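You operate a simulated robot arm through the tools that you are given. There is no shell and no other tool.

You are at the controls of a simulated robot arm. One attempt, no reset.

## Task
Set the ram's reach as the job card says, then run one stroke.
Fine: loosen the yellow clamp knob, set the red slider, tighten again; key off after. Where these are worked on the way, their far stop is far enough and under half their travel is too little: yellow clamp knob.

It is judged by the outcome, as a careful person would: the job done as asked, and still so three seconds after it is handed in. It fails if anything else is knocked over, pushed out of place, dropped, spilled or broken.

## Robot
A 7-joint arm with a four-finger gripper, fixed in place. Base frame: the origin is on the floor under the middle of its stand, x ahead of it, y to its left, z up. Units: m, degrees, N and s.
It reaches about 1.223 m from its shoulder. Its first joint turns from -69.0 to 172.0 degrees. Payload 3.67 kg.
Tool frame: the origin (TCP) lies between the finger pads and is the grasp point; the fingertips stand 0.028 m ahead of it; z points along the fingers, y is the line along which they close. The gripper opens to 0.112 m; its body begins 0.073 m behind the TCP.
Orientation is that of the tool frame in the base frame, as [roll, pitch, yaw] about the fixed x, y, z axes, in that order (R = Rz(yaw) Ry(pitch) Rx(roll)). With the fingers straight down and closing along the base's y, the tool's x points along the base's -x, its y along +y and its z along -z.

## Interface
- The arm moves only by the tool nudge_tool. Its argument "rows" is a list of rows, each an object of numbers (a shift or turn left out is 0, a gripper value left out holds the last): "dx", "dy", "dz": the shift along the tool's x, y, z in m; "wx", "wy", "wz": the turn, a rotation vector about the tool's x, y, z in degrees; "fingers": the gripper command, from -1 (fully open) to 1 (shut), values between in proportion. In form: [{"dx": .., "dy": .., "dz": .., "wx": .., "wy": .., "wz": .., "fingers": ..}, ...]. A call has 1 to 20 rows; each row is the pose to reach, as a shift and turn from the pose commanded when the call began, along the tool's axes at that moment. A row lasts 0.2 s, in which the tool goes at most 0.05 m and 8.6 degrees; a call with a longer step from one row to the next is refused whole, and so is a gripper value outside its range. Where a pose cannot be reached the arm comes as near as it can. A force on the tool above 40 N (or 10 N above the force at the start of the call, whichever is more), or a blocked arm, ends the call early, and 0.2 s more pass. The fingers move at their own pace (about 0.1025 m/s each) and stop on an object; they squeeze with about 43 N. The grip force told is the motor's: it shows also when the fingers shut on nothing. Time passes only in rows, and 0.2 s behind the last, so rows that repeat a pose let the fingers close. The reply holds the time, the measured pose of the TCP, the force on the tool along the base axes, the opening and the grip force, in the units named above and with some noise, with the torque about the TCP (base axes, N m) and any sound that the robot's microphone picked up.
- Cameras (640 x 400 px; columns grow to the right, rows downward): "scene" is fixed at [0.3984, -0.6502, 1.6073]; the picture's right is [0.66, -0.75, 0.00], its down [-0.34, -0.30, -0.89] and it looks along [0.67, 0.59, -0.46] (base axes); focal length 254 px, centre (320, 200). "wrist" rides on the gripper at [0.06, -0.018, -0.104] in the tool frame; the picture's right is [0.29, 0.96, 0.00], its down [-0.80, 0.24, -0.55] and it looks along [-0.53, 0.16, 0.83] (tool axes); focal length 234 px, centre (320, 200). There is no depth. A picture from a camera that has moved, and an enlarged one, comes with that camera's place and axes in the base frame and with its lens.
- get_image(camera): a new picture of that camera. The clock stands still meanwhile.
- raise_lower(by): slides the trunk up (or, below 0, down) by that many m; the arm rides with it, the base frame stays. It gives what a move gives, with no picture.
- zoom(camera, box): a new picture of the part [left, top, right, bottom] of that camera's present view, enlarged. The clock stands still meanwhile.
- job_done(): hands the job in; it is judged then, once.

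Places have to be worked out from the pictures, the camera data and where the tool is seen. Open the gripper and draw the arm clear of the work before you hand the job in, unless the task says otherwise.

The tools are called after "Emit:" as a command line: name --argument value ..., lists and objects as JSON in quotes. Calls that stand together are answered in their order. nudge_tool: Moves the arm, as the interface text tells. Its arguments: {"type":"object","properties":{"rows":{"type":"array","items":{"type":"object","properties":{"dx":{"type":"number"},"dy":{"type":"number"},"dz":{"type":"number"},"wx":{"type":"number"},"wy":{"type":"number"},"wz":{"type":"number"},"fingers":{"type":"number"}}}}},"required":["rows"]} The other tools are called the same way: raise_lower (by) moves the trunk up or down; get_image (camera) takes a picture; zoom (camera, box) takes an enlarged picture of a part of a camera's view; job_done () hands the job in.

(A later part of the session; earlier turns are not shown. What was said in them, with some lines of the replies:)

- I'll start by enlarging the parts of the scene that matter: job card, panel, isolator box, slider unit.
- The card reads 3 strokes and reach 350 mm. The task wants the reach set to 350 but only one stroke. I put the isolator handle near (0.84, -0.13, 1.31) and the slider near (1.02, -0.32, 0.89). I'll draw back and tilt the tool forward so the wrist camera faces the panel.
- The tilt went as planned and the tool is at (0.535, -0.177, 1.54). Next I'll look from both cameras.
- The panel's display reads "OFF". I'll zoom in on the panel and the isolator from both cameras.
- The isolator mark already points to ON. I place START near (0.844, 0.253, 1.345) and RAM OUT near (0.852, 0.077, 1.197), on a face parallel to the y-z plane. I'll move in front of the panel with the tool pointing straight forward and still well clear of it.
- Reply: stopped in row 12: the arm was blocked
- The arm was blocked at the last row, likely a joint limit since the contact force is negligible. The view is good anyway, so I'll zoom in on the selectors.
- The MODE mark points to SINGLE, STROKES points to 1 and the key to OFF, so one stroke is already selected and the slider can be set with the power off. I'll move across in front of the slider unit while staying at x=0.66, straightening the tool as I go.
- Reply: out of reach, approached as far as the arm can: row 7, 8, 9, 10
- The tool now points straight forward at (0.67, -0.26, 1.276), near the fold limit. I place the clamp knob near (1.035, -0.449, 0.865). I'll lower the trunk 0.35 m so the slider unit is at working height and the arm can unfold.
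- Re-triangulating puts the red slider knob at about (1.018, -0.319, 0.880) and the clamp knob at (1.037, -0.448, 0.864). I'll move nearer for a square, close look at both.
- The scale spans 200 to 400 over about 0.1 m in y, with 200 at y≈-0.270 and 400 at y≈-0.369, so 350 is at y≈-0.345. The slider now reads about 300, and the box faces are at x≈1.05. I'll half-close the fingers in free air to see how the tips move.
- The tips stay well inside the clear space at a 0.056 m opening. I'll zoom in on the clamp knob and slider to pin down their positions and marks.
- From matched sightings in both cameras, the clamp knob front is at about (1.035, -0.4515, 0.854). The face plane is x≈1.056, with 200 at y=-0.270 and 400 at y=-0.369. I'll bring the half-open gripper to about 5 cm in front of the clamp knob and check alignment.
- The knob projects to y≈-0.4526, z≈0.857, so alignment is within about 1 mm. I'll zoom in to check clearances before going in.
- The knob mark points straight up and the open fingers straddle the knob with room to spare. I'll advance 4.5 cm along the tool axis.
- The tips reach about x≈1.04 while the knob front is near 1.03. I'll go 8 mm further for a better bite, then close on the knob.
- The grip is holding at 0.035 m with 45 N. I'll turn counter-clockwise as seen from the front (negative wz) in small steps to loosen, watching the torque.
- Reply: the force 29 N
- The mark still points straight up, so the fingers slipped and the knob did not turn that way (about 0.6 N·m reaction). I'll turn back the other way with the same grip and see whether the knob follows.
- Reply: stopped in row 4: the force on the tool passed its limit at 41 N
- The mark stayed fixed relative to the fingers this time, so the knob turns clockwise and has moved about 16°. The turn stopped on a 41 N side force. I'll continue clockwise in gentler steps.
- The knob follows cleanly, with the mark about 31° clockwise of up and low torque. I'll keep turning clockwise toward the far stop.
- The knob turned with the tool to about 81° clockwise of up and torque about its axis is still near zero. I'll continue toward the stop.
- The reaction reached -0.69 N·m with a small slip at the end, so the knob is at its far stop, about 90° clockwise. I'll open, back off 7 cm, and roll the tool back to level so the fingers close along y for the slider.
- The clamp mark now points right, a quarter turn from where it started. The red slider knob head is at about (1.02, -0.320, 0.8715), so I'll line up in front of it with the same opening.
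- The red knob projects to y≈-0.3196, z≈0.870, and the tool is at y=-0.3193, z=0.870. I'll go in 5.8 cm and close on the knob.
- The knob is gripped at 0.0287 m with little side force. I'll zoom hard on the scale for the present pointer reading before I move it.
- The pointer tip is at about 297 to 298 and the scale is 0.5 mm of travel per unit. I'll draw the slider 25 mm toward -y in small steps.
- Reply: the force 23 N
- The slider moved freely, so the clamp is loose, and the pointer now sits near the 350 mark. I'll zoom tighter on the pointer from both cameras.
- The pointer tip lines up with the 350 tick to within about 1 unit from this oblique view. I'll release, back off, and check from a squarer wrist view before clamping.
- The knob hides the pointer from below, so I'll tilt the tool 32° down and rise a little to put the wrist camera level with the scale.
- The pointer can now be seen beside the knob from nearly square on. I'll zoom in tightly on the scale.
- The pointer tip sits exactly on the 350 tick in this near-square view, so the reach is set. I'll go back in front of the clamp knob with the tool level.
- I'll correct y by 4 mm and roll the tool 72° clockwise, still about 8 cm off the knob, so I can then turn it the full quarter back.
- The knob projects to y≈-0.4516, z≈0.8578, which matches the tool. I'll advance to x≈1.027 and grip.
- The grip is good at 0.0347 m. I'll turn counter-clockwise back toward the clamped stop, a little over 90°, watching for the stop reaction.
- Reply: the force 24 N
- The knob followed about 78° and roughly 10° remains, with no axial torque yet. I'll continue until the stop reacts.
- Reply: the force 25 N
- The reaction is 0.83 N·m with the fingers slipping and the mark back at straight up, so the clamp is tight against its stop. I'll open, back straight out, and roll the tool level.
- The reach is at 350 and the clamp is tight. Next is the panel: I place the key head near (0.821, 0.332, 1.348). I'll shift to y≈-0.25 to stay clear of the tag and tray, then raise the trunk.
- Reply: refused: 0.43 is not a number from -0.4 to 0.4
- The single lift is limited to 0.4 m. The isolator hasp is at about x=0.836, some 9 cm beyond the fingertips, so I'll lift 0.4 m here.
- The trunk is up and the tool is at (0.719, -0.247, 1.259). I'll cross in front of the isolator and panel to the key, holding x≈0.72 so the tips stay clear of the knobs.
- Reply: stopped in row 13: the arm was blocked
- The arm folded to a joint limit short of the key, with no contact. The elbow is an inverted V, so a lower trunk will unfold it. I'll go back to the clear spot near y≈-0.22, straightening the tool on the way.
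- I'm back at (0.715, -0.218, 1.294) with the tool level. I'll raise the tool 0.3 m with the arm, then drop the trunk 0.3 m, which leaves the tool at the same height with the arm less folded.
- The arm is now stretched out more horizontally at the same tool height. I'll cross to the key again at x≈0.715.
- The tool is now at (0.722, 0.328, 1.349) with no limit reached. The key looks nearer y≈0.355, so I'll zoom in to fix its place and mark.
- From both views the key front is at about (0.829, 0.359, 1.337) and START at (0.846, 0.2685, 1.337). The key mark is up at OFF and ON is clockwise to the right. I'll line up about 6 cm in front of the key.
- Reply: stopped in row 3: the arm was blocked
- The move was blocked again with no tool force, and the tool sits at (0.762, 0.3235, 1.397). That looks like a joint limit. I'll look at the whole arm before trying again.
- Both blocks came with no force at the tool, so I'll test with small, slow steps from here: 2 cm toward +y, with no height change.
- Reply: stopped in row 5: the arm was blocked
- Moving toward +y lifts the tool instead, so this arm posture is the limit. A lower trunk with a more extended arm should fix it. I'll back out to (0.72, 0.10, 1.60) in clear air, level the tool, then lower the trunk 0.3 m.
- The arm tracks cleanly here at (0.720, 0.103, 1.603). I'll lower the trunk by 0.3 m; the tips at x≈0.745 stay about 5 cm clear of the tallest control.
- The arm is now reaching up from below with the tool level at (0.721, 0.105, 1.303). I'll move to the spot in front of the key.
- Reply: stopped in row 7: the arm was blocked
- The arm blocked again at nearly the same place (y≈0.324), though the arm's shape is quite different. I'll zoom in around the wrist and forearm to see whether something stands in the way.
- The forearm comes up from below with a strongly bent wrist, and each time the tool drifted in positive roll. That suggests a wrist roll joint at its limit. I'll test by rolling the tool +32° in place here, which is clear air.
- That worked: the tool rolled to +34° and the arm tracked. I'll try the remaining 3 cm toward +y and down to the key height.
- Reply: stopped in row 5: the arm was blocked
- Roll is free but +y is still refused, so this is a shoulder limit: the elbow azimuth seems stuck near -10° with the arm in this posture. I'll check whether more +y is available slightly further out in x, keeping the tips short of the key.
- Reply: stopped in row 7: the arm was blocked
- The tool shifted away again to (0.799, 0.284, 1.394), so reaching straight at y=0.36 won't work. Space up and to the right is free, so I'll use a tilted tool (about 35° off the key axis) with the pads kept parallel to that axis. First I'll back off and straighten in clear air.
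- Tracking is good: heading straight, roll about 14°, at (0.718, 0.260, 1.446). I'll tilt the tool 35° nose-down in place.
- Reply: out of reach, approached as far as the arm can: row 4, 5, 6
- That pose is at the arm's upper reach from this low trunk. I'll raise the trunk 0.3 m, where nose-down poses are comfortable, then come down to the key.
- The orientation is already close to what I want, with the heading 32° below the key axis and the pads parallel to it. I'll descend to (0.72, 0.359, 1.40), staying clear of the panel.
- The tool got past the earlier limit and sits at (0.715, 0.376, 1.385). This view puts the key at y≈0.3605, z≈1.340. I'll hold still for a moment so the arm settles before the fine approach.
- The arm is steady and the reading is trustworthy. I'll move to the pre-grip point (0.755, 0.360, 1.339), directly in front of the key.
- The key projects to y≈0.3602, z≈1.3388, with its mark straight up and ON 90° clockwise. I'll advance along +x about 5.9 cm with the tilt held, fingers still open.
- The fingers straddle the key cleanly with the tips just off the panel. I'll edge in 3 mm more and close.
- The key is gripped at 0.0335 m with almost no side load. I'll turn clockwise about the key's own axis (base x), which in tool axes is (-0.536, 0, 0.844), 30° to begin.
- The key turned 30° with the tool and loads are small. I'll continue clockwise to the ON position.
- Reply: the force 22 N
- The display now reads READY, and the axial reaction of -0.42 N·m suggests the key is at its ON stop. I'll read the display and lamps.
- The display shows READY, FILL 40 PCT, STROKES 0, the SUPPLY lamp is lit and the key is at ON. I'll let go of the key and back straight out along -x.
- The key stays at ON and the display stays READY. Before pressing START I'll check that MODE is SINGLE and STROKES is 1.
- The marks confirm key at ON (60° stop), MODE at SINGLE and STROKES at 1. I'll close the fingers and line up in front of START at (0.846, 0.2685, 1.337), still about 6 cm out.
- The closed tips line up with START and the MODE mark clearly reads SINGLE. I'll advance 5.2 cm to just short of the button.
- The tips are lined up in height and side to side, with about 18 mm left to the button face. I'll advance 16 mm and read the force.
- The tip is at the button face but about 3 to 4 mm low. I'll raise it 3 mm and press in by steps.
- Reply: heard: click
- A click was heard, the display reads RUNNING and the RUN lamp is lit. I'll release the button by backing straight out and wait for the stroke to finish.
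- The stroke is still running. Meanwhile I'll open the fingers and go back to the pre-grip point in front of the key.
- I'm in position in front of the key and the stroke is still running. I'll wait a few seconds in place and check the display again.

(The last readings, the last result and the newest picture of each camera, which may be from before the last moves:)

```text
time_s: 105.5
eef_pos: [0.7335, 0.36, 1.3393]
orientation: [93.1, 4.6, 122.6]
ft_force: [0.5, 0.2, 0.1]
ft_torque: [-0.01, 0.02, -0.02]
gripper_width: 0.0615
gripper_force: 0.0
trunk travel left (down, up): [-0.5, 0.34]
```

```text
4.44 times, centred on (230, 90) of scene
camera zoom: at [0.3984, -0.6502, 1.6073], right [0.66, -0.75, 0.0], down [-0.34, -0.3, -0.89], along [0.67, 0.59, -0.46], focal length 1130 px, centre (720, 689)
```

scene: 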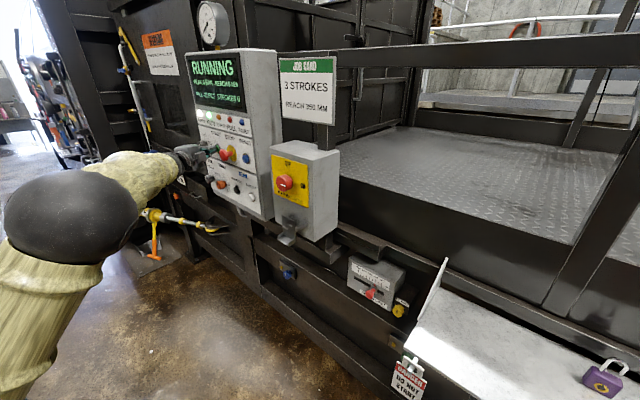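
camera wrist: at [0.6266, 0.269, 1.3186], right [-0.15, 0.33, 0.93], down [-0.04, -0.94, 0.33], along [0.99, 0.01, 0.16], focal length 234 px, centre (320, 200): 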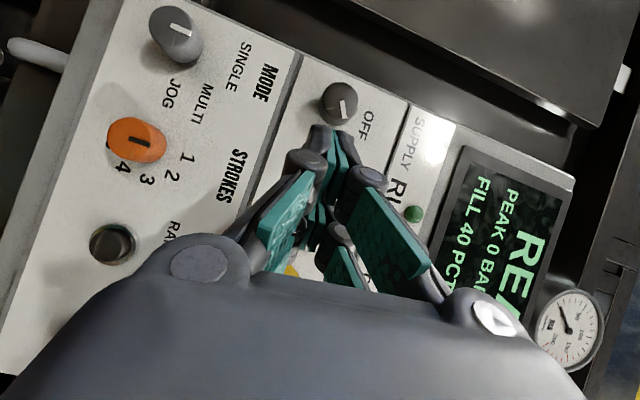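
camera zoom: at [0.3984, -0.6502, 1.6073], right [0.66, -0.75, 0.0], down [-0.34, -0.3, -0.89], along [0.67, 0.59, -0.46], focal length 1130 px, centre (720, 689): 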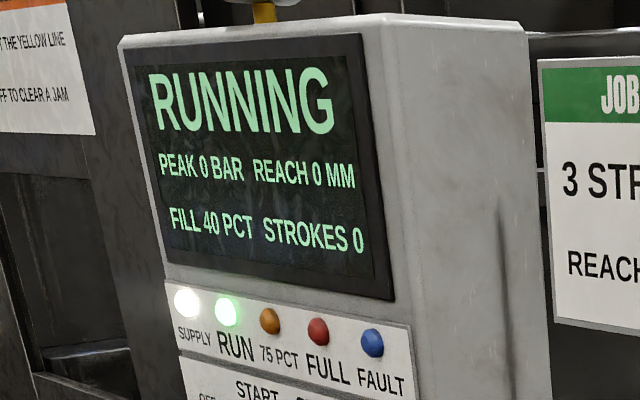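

The stroke is still running about 8 s after START. I'll keep waiting.

Emit:
nudge_tool --rows '[{"dx": 0}, {"dx": 0}, {"dx": 0}, {"dx": 0}, {"dx": 0}, {"dx": 0}, {"dx": 0}, {"dx": 0}, {"dx": 0}, {"dx": 0}, {"dx": 0}, {"dx": 0}, {"dx": 0}, {"dx": 0}, {"dx": 0}, {"dx": 0}, {"dx": 0}, {"dx": 0}, {"dx": 0}, {"dx": 0}]'

Emit:
zoom --camera "scene" --box '[185, 45, 275, 135]'

Emit:
get_image --camera "scene"

```text
time_s: 109.7
eef_pos: [0.7338, 0.3601, 1.3395]
orientation: [93.1, 4.6, 122.6]
ft_force: [-0.1, 0.5, -0.5]
ft_torque: [0.02, 0.0, -0.01]
gripper_width: 0.0618
gripper_force: 0.1
trunk travel left (down, up): [-0.5, 0.34]
```

```text
4.44 times, centred on (230, 90) of scene
camera zoom: at [0.3984, -0.6502, 1.6073], right [0.66, -0.75, 0.0], down [-0.34, -0.3, -0.89], along [0.67, 0.59, -0.46], focal length 1130 px, centre (720, 689)
```

zoom: 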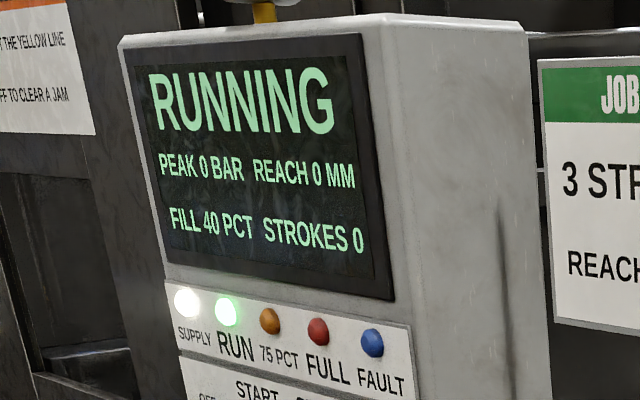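

```text
taken
```

scene: 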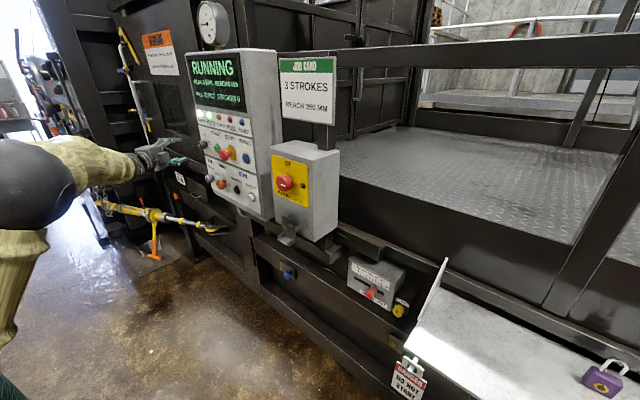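

It's still running with no fault. I'll keep waiting and also watch the pressure gauge for progress.

Emit:
nudge_tool --rows '[{"dx": 0}, {"dx": 0}, {"dx": 0}, {"dx": 0}, {"dx": 0}, {"dx": 0}, {"dx": 0}, {"dx": 0}, {"dx": 0}, {"dx": 0}, {"dx": 0}, {"dx": 0}, {"dx": 0}, {"dx": 0}, {"dx": 0}, {"dx": 0}, {"dx": 0}, {"dx": 0}, {"dx": 0}, {"dx": 0}]'

Emit:
zoom --camera "scene" --box '[185, 0, 275, 120]'

```text
time_s: 113.9
eef_pos: [0.7346, 0.3597, 1.3408]
orientation: [93.1, 4.6, 122.6]
ft_force: [0.6, 0.0, 0.4]
ft_torque: [0.02, 0.01, -0.02]
gripper_width: 0.0617
gripper_force: 0.0
trunk travel left (down, up): [-0.5, 0.34]
```

```text
3.33 times, centred on (230, 60) of scene
camera zoom: at [0.3984, -0.6502, 1.6073], right [0.66, -0.75, 0.0], down [-0.34, -0.3, -0.89], along [0.67, 0.59, -0.46], focal length 847 px, centre (620, 667)
```

zoom: 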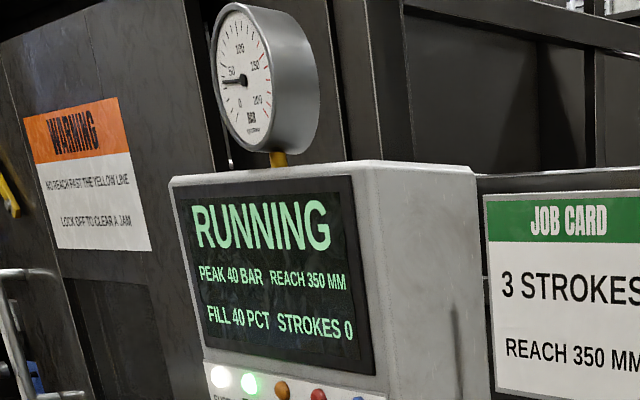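

The display shows REACH 350 MM and PEAK 40 BAR, so the ram reached the set distance and should now be returning. I'll wait for the stroke to complete.

Emit:
nudge_tool --rows '[{"dx": 0}, {"dx": 0}, {"dx": 0}, {"dx": 0}, {"dx": 0}, {"dx": 0}, {"dx": 0}, {"dx": 0}, {"dx": 0}, {"dx": 0}, {"dx": 0}, {"dx": 0}, {"dx": 0}, {"dx": 0}, {"dx": 0}, {"dx": 0}, {"dx": 0}, {"dx": 0}, {"dx": 0}, {"dx": 0}]'

Emit:
zoom --camera "scene" --box '[185, 0, 275, 120]'

```text
time_s: 118.1
eef_pos: [0.7333, 0.3605, 1.3401]
orientation: [93.1, 4.5, 122.6]
ft_force: [0.2, 0.2, 0.7]
ft_torque: [0.0, 0.01, -0.01]
gripper_width: 0.0617
gripper_force: 0.0
trunk travel left (down, up): [-0.5, 0.34]
```

```text
3.33 times, centred on (230, 60) of scene
camera zoom: at [0.3984, -0.6502, 1.6073], right [0.66, -0.75, 0.0], down [-0.34, -0.3, -0.89], along [0.67, 0.59, -0.46], focal length 847 px, centre (620, 667)
```

zoom: 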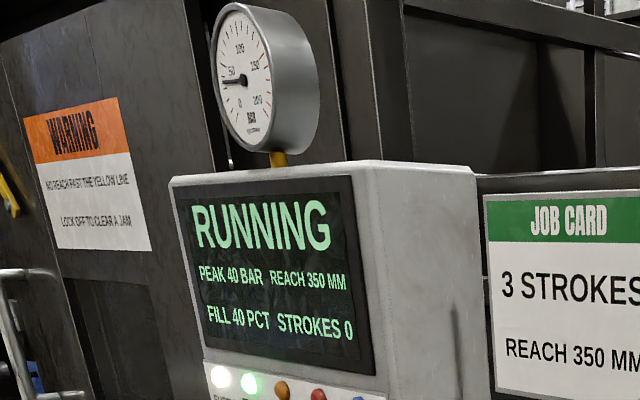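

It's still running on the return half of the stroke. I'll keep waiting.

Emit:
nudge_tool --rows '[{"dx": 0}, {"dx": 0}, {"dx": 0}, {"dx": 0}, {"dx": 0}, {"dx": 0}, {"dx": 0}, {"dx": 0}, {"dx": 0}, {"dx": 0}, {"dx": 0}, {"dx": 0}, {"dx": 0}, {"dx": 0}, {"dx": 0}, {"dx": 0}, {"dx": 0}, {"dx": 0}, {"dx": 0}, {"dx": 0}]'

Emit:
zoom --camera "scene" --box '[185, 0, 275, 120]'

```text
time_s: 122.3
eef_pos: [0.7339, 0.3605, 1.3397]
orientation: [93.1, 4.6, 122.7]
ft_force: [0.6, -0.2, 0.3]
ft_torque: [-0.01, -0.02, 0.0]
gripper_width: 0.0618
gripper_force: 0.0
trunk travel left (down, up): [-0.5, 0.34]
```

```text
3.33 times, centred on (230, 60) of scene
camera zoom: at [0.3984, -0.6502, 1.6073], right [0.66, -0.75, 0.0], down [-0.34, -0.3, -0.89], along [0.67, 0.59, -0.46], focal length 847 px, centre (620, 667)
```

zoom: 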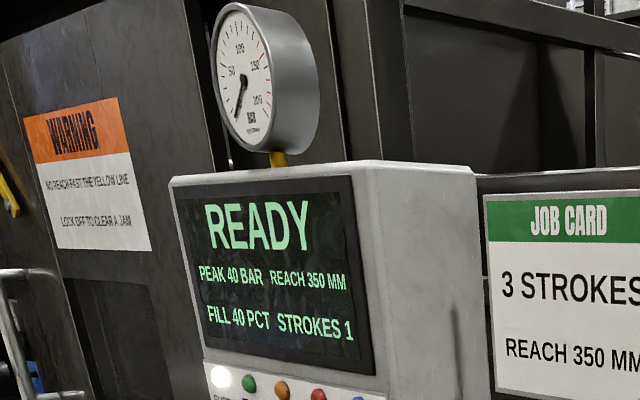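

One stroke is complete: READY, STROKES 1, REACH 350 MM, and the gauge is back at zero. Next I'll turn the key off by advancing 7.7 cm along +x in this same orientation and gripping it.

Emit:
nudge_tool --rows '[{"dx": -0.0105, "dz": 0.0167, "fingers": -0.1}, {"dx": -0.021, "dz": 0.0334}, {"dx": -0.0305, "dz": 0.0484}, {"dx": -0.037, "dz": 0.0586}, {"dx": -0.0411, "dz": 0.0651}, {"dx": -0.0411, "dz": 0.0651}]'

Emit:
zoom --camera "wrist" --box '[180, 80, 500, 300]'

Emit:
zoom --camera "scene" --box '[150, 110, 250, 200]'

```text
time_s: 123.7
eef_pos: [0.8101, 0.3597, 1.3391]
orientation: [93.1, 4.6, 122.6]
ft_force: [0.0, 0.1, 0.8]
ft_torque: [-0.01, 0.01, -0.02]
gripper_width: 0.0616
gripper_force: 0.1
trunk travel left (down, up): [-0.5, 0.34]
```

```text
1.82 times, centred on (340, 190) of wrist
camera zoom: at [0.691, 0.3536, 1.3223], right [-0.15, 0.34, 0.93], down [-0.04, -0.94, 0.33], along [0.99, 0.01, 0.16], focal length 426 px, centre (284, 218)
```

zoom: 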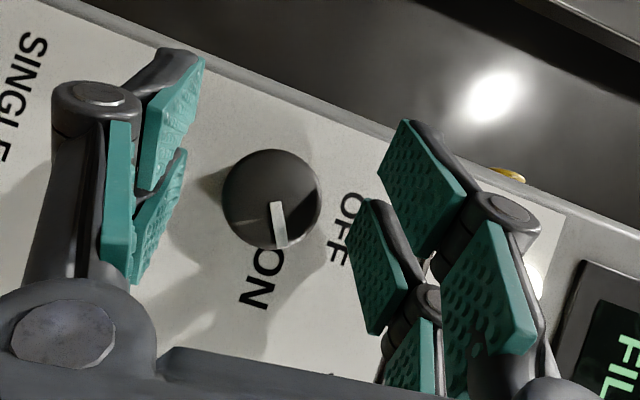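

```text
4.44 times, centred on (200, 155) of scene
camera zoom: at [0.3984, -0.6502, 1.6073], right [0.66, -0.75, 0.0], down [-0.34, -0.3, -0.89], along [0.67, 0.59, -0.46], focal length 1130 px, centre (853, 400)
```

zoom: 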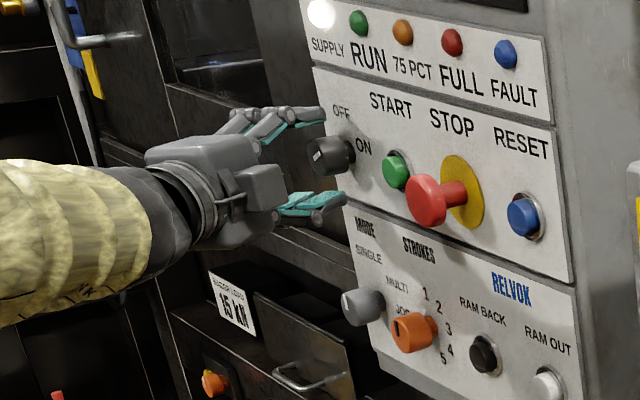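

The fingers straddle the key again. I'll edge in 2 mm and close.

Emit:
nudge_tool --rows '[{"dx": -0.0011, "dz": 0.0017, "fingers": 0.1}, {"dx": -0.0011, "dz": 0.0017, "fingers": 0.5}, {"dx": -0.0011, "dz": 0.0017, "fingers": 1.0}, {"dx": -0.0011, "dz": 0.0017, "fingers": 1.0}]'

Emit:
zoom --camera "wrist" --box '[180, 80, 500, 300]'

```text
time_s: 124.7
eef_pos: [0.8124, 0.3594, 1.3412]
orientation: [93.1, 4.5, 122.6]
ft_force: [-1.9, -2.2, -4.0]
ft_torque: [-0.02, 0.17, -0.19]
gripper_width: 0.0332
gripper_force: 44.7
trunk travel left (down, up): [-0.5, 0.34]
```

```text
1.82 times, centred on (340, 190) of wrist
camera zoom: at [0.6928, 0.3533, 1.3221], right [-0.15, 0.34, 0.93], down [-0.04, -0.94, 0.33], along [0.99, 0.01, 0.16], focal length 426 px, centre (284, 218)
```

zoom: 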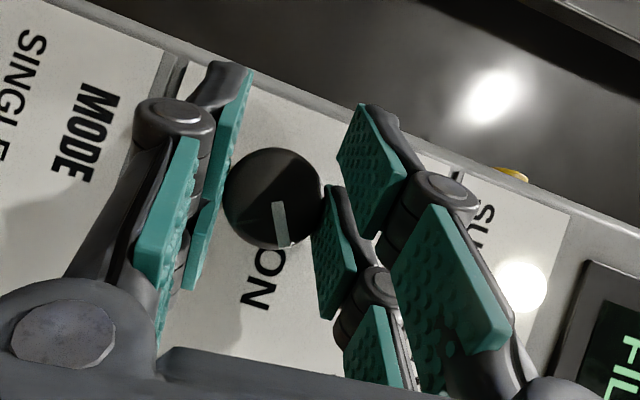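

The grip is firm at 0.0332 m. I'll turn counter-clockwise about the key axis, 30° first.

Emit:
nudge_tool --rows '[{"wx": 2.67, "wz": -4.23, "fingers": 1.0}, {"wx": 5.34, "wz": -8.45}, {"wx": 8.01, "wz": -12.68}, {"wx": 10.68, "wz": -16.91}, {"wx": 13.35, "wz": -21.13}, {"wx": 16.02, "wz": -25.36}]'

Emit:
zoom --camera "wrist" --box '[180, 80, 500, 300]'

Emit:
get_image --camera "scene"

```text
time_s: 126.1
eef_pos: [0.8124, 0.3613, 1.3393]
orientation: [111.1, 29.4, 128.1]
ft_force: [-2.8, -6.5, -6.5]
ft_torque: [0.02, 0.86, 0.87]
gripper_width: 0.0334
gripper_force: 45.4
trunk travel left (down, up): [-0.5, 0.34]
```

```text
1.82 times, centred on (340, 190) of wrist
camera zoom: at [0.6929, 0.3453, 1.3278], right [-0.15, 0.76, 0.64], down [-0.04, -0.65, 0.76], along [0.99, 0.09, 0.13], focal length 426 px, centre (284, 218)
```

zoom: 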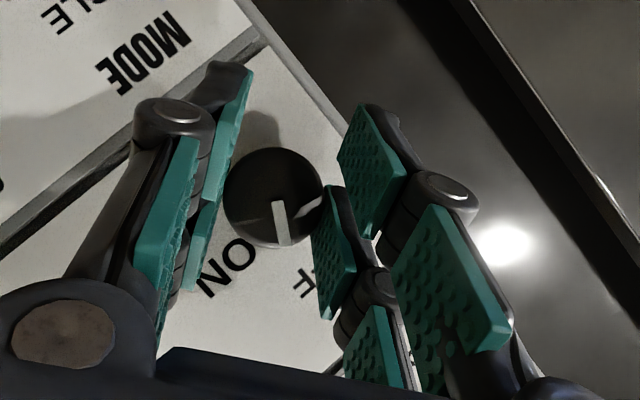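

```text
taken
```

scene: 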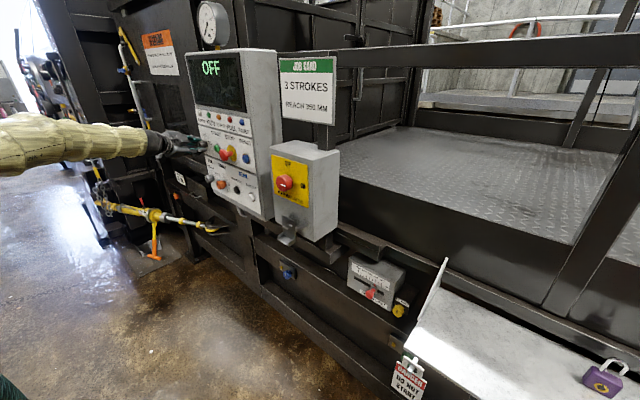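

The display already shows OFF at about half the turn. I'll carry on to the key's full OFF stop.

Emit:
nudge_tool --rows '[{"wx": 2.67, "wz": -4.23, "fingers": 1.0}, {"wx": 5.34, "wz": -8.45}, {"wx": 8.01, "wz": -12.68}, {"wx": 10.68, "wz": -16.91}, {"wx": 13.35, "wz": -21.13}, {"wx": 16.02, "wz": -25.36}, {"wx": 18.7, "wz": -29.6}]'

Emit:
zoom --camera "wrist" --box '[180, 80, 500, 300]'

Emit:
get_image --camera "scene"

```text
time_s: 127.7
eef_pos: [0.8115, 0.3594, 1.3414]
orientation: [146.7, 52.9, 152.5]
ft_force: [1.1, 1.7, 2.7]
ft_torque: [0.74, 0.0, -0.15]
gripper_width: 0.0331
gripper_force: 44.9
trunk travel left (down, up): [-0.5, 0.34]
```

```text
1.82 times, centred on (340, 190) of wrist
camera zoom: at [0.6928, 0.3408, 1.3395], right [-0.16, 0.98, 0.09], down [-0.04, -0.1, 0.99], along [0.99, 0.15, 0.06], focal length 426 px, centre (284, 218)
```

zoom: 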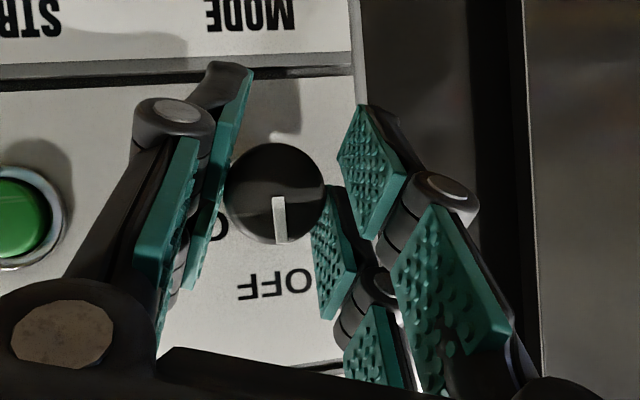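

```text
taken
```

scene: 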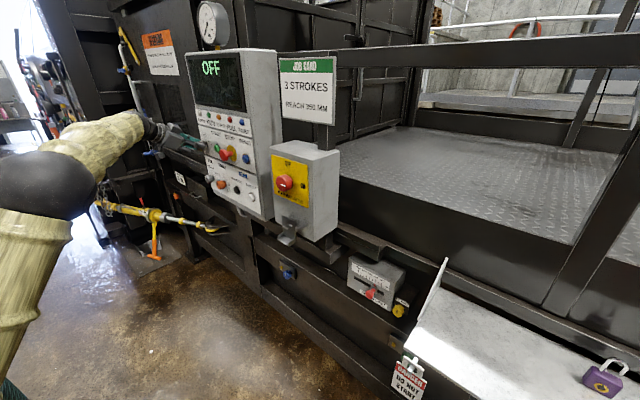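

The reaction is 0.74 N·m with the mark straight up, so the key is at its OFF stop. I'll open the fingers, back straight out along -x, then check everything.

Emit:
nudge_tool --rows '[{"fingers": 0.2}, {"fingers": -0.1}, {"fingers": -0.1}, {"fingers": -0.1}, {"dx": 0.0107, "dz": -0.0169}, {"dx": 0.0214, "dz": -0.0338}, {"dx": 0.032, "dz": -0.0507}, {"dx": 0.0427, "dz": -0.0676}, {"dx": 0.0535, "dz": -0.0845}, {"dx": 0.0535, "dz": -0.0845, "fingers": -1.0}, {"dx": 0.0535, "dz": -0.0845, "fingers": -1.0}, {"dx": 0.0535, "dz": -0.0845, "fingers": -1.0}]'

Emit:
get_image --camera "wrist"

Emit:
zoom --camera "scene" --box '[185, 45, 275, 215]'

Emit:
zoom --camera "scene" --box '[370, 274, 386, 290]'

Emit:
zoom --camera "scene" --box '[345, 255, 425, 335]'

```text
time_s: 130.3
eef_pos: [0.7127, 0.3583, 1.3428]
orientation: [146.8, 52.9, 152.4]
ft_force: [-0.5, 0.0, 0.0]
ft_torque: [-0.01, 0.0, -0.01]
gripper_width: 0.1121
gripper_force: 0.0
trunk travel left (down, up): [-0.5, 0.34]
```

```text
taken
camera wrist: at [0.5934, 0.3401, 1.3392], right [-0.16, 0.98, 0.09], down [-0.04, -0.1, 0.99], along [0.99, 0.15, 0.05], focal length 234 px, centre (320, 200)
```

wrist: 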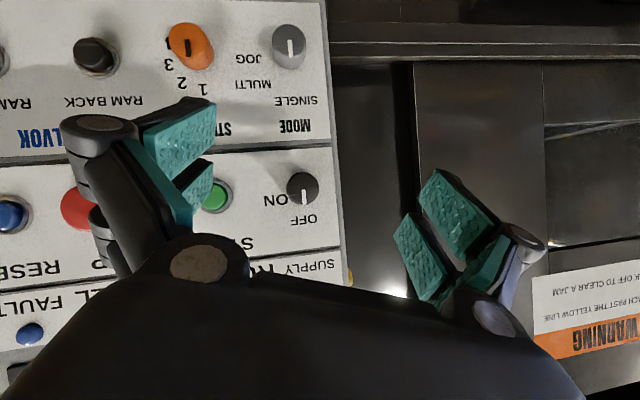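

```text
2.35 times, centred on (230, 130) of scene
camera zoom: at [0.3984, -0.6502, 1.6073], right [0.66, -0.75, 0.0], down [-0.34, -0.3, -0.89], along [0.67, 0.59, -0.46], focal length 598 px, centre (532, 365)
```

zoom: 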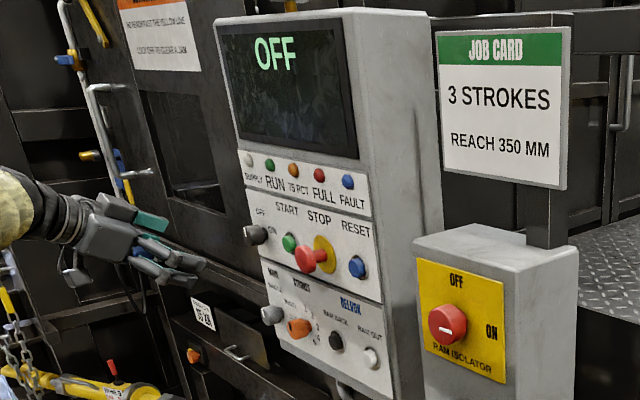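

```text
16.00 times, centred on (378, 282) of scene
camera zoom: at [0.3984, -0.6502, 1.6073], right [0.66, -0.75, 0.0], down [-0.34, -0.3, -0.89], along [0.67, 0.59, -0.46], focal length 4066 px, centre (-608, -1112)
```

zoom: 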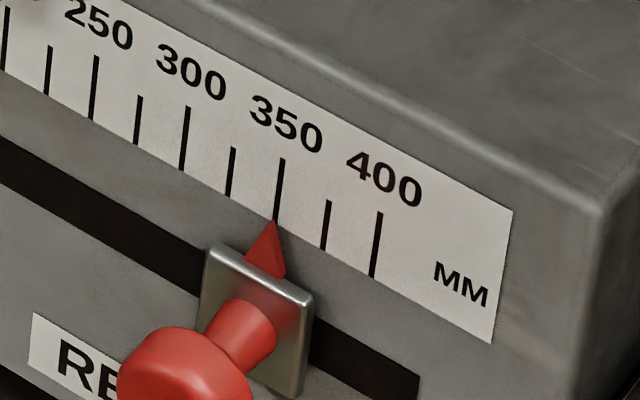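

```text
5.00 times, centred on (385, 295) of scene
camera zoom: at [0.3984, -0.6502, 1.6073], right [0.66, -0.75, 0.0], down [-0.34, -0.3, -0.89], along [0.67, 0.59, -0.46], focal length 1271 px, centre (-5, -275)
```

zoom: 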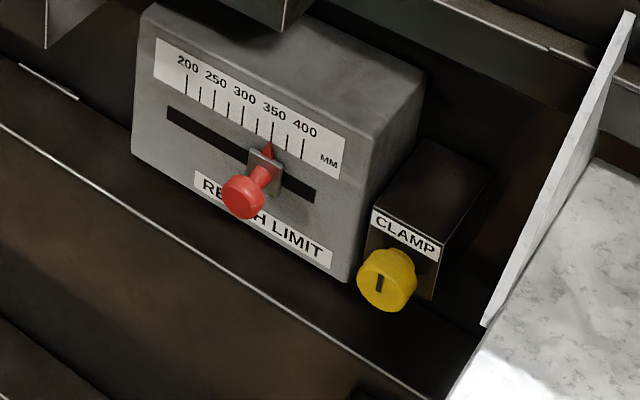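

Everything reads right: key mark at OFF, display OFF, slider on 350, clamp tight, isolator untouched. I'll draw the open gripper further back and up, well clear of the panel.

Emit:
nudge_tool --rows '[{"dx": -0.0231, "dy": -0.009, "dz": -0.0288, "fingers": -1.0}, {"dx": -0.0462, "dy": -0.018, "dz": -0.0576}, {"dx": -0.0693, "dy": -0.0269, "dz": -0.0864}, {"dx": -0.0924, "dy": -0.0359, "dz": -0.1152}, {"dx": -0.1155, "dy": -0.0449, "dz": -0.144}, {"dx": -0.1155, "dy": -0.0449, "dz": -0.144}]'

Emit:
get_image --camera "scene"

Emit:
get_image --camera "wrist"

```text
time_s: 131.7
eef_pos: [0.6532, 0.2606, 1.4895]
orientation: [146.8, 52.7, 152.6]
ft_force: [0.3, -0.3, 1.3]
ft_torque: [-0.01, 0.01, -0.05]
gripper_width: 0.112
gripper_force: 0.1
trunk travel left (down, up): [-0.5, 0.34]
```

```text
taken
```

scene: 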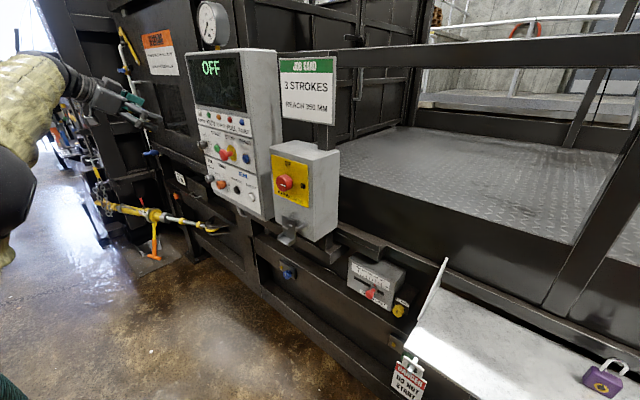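

```text
taken
camera wrist: at [0.5341, 0.2411, 1.4875], right [-0.16, 0.98, 0.09], down [-0.04, -0.1, 0.99], along [0.99, 0.15, 0.05], focal length 234 px, centre (320, 200)
```

wrist: 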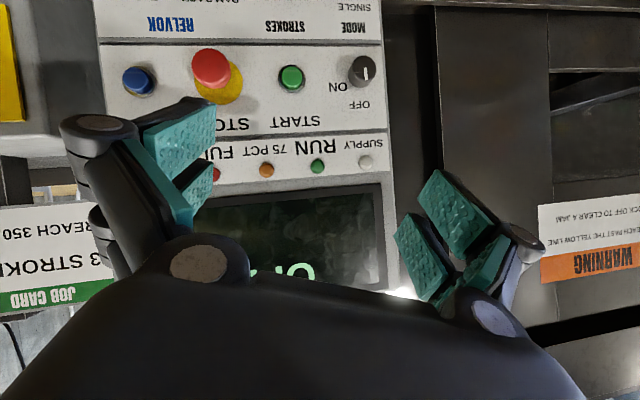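

The arm is clear with the gripper open, the panel shows OFF with the key at OFF, the reach is clamped at 350 mm, and one stroke was run. The tag, padlock and the other controls are where they were, so I'm handing the job in.

Emit:
job_done

```text
The job is handed in.
```

The ram's reach is set to 350 mm as the card says, one stroke has been run, and the key is off. The job is handed in; no result came back with it.

- **Reach:** I loosened the yellow clamp knob to its far stop and moved the red slider from about 300 to the 350 tick. I then tightened the clamp back to its stop, and the pointer still read 350 at the end.
- **Stroke:** MODE was already on SINGLE and STROKES on 1, so I left both alone. After START the display finished at READY, REACH 350 MM, PEAK 40 BAR, STROKES 1. The card's "3 strokes" was not run, since you asked for one.
- **After:** The key is turned to its OFF stop and the display reads OFF. The isolator was already ON and I did not touch it.

The arm hit its joint limits several times while trying to reach the key, with no contact force at the gripper. I reached the key by approaching it with the tool tilted. The gripper is open and drawn back from the panel, and nothing else was moved that I can see.
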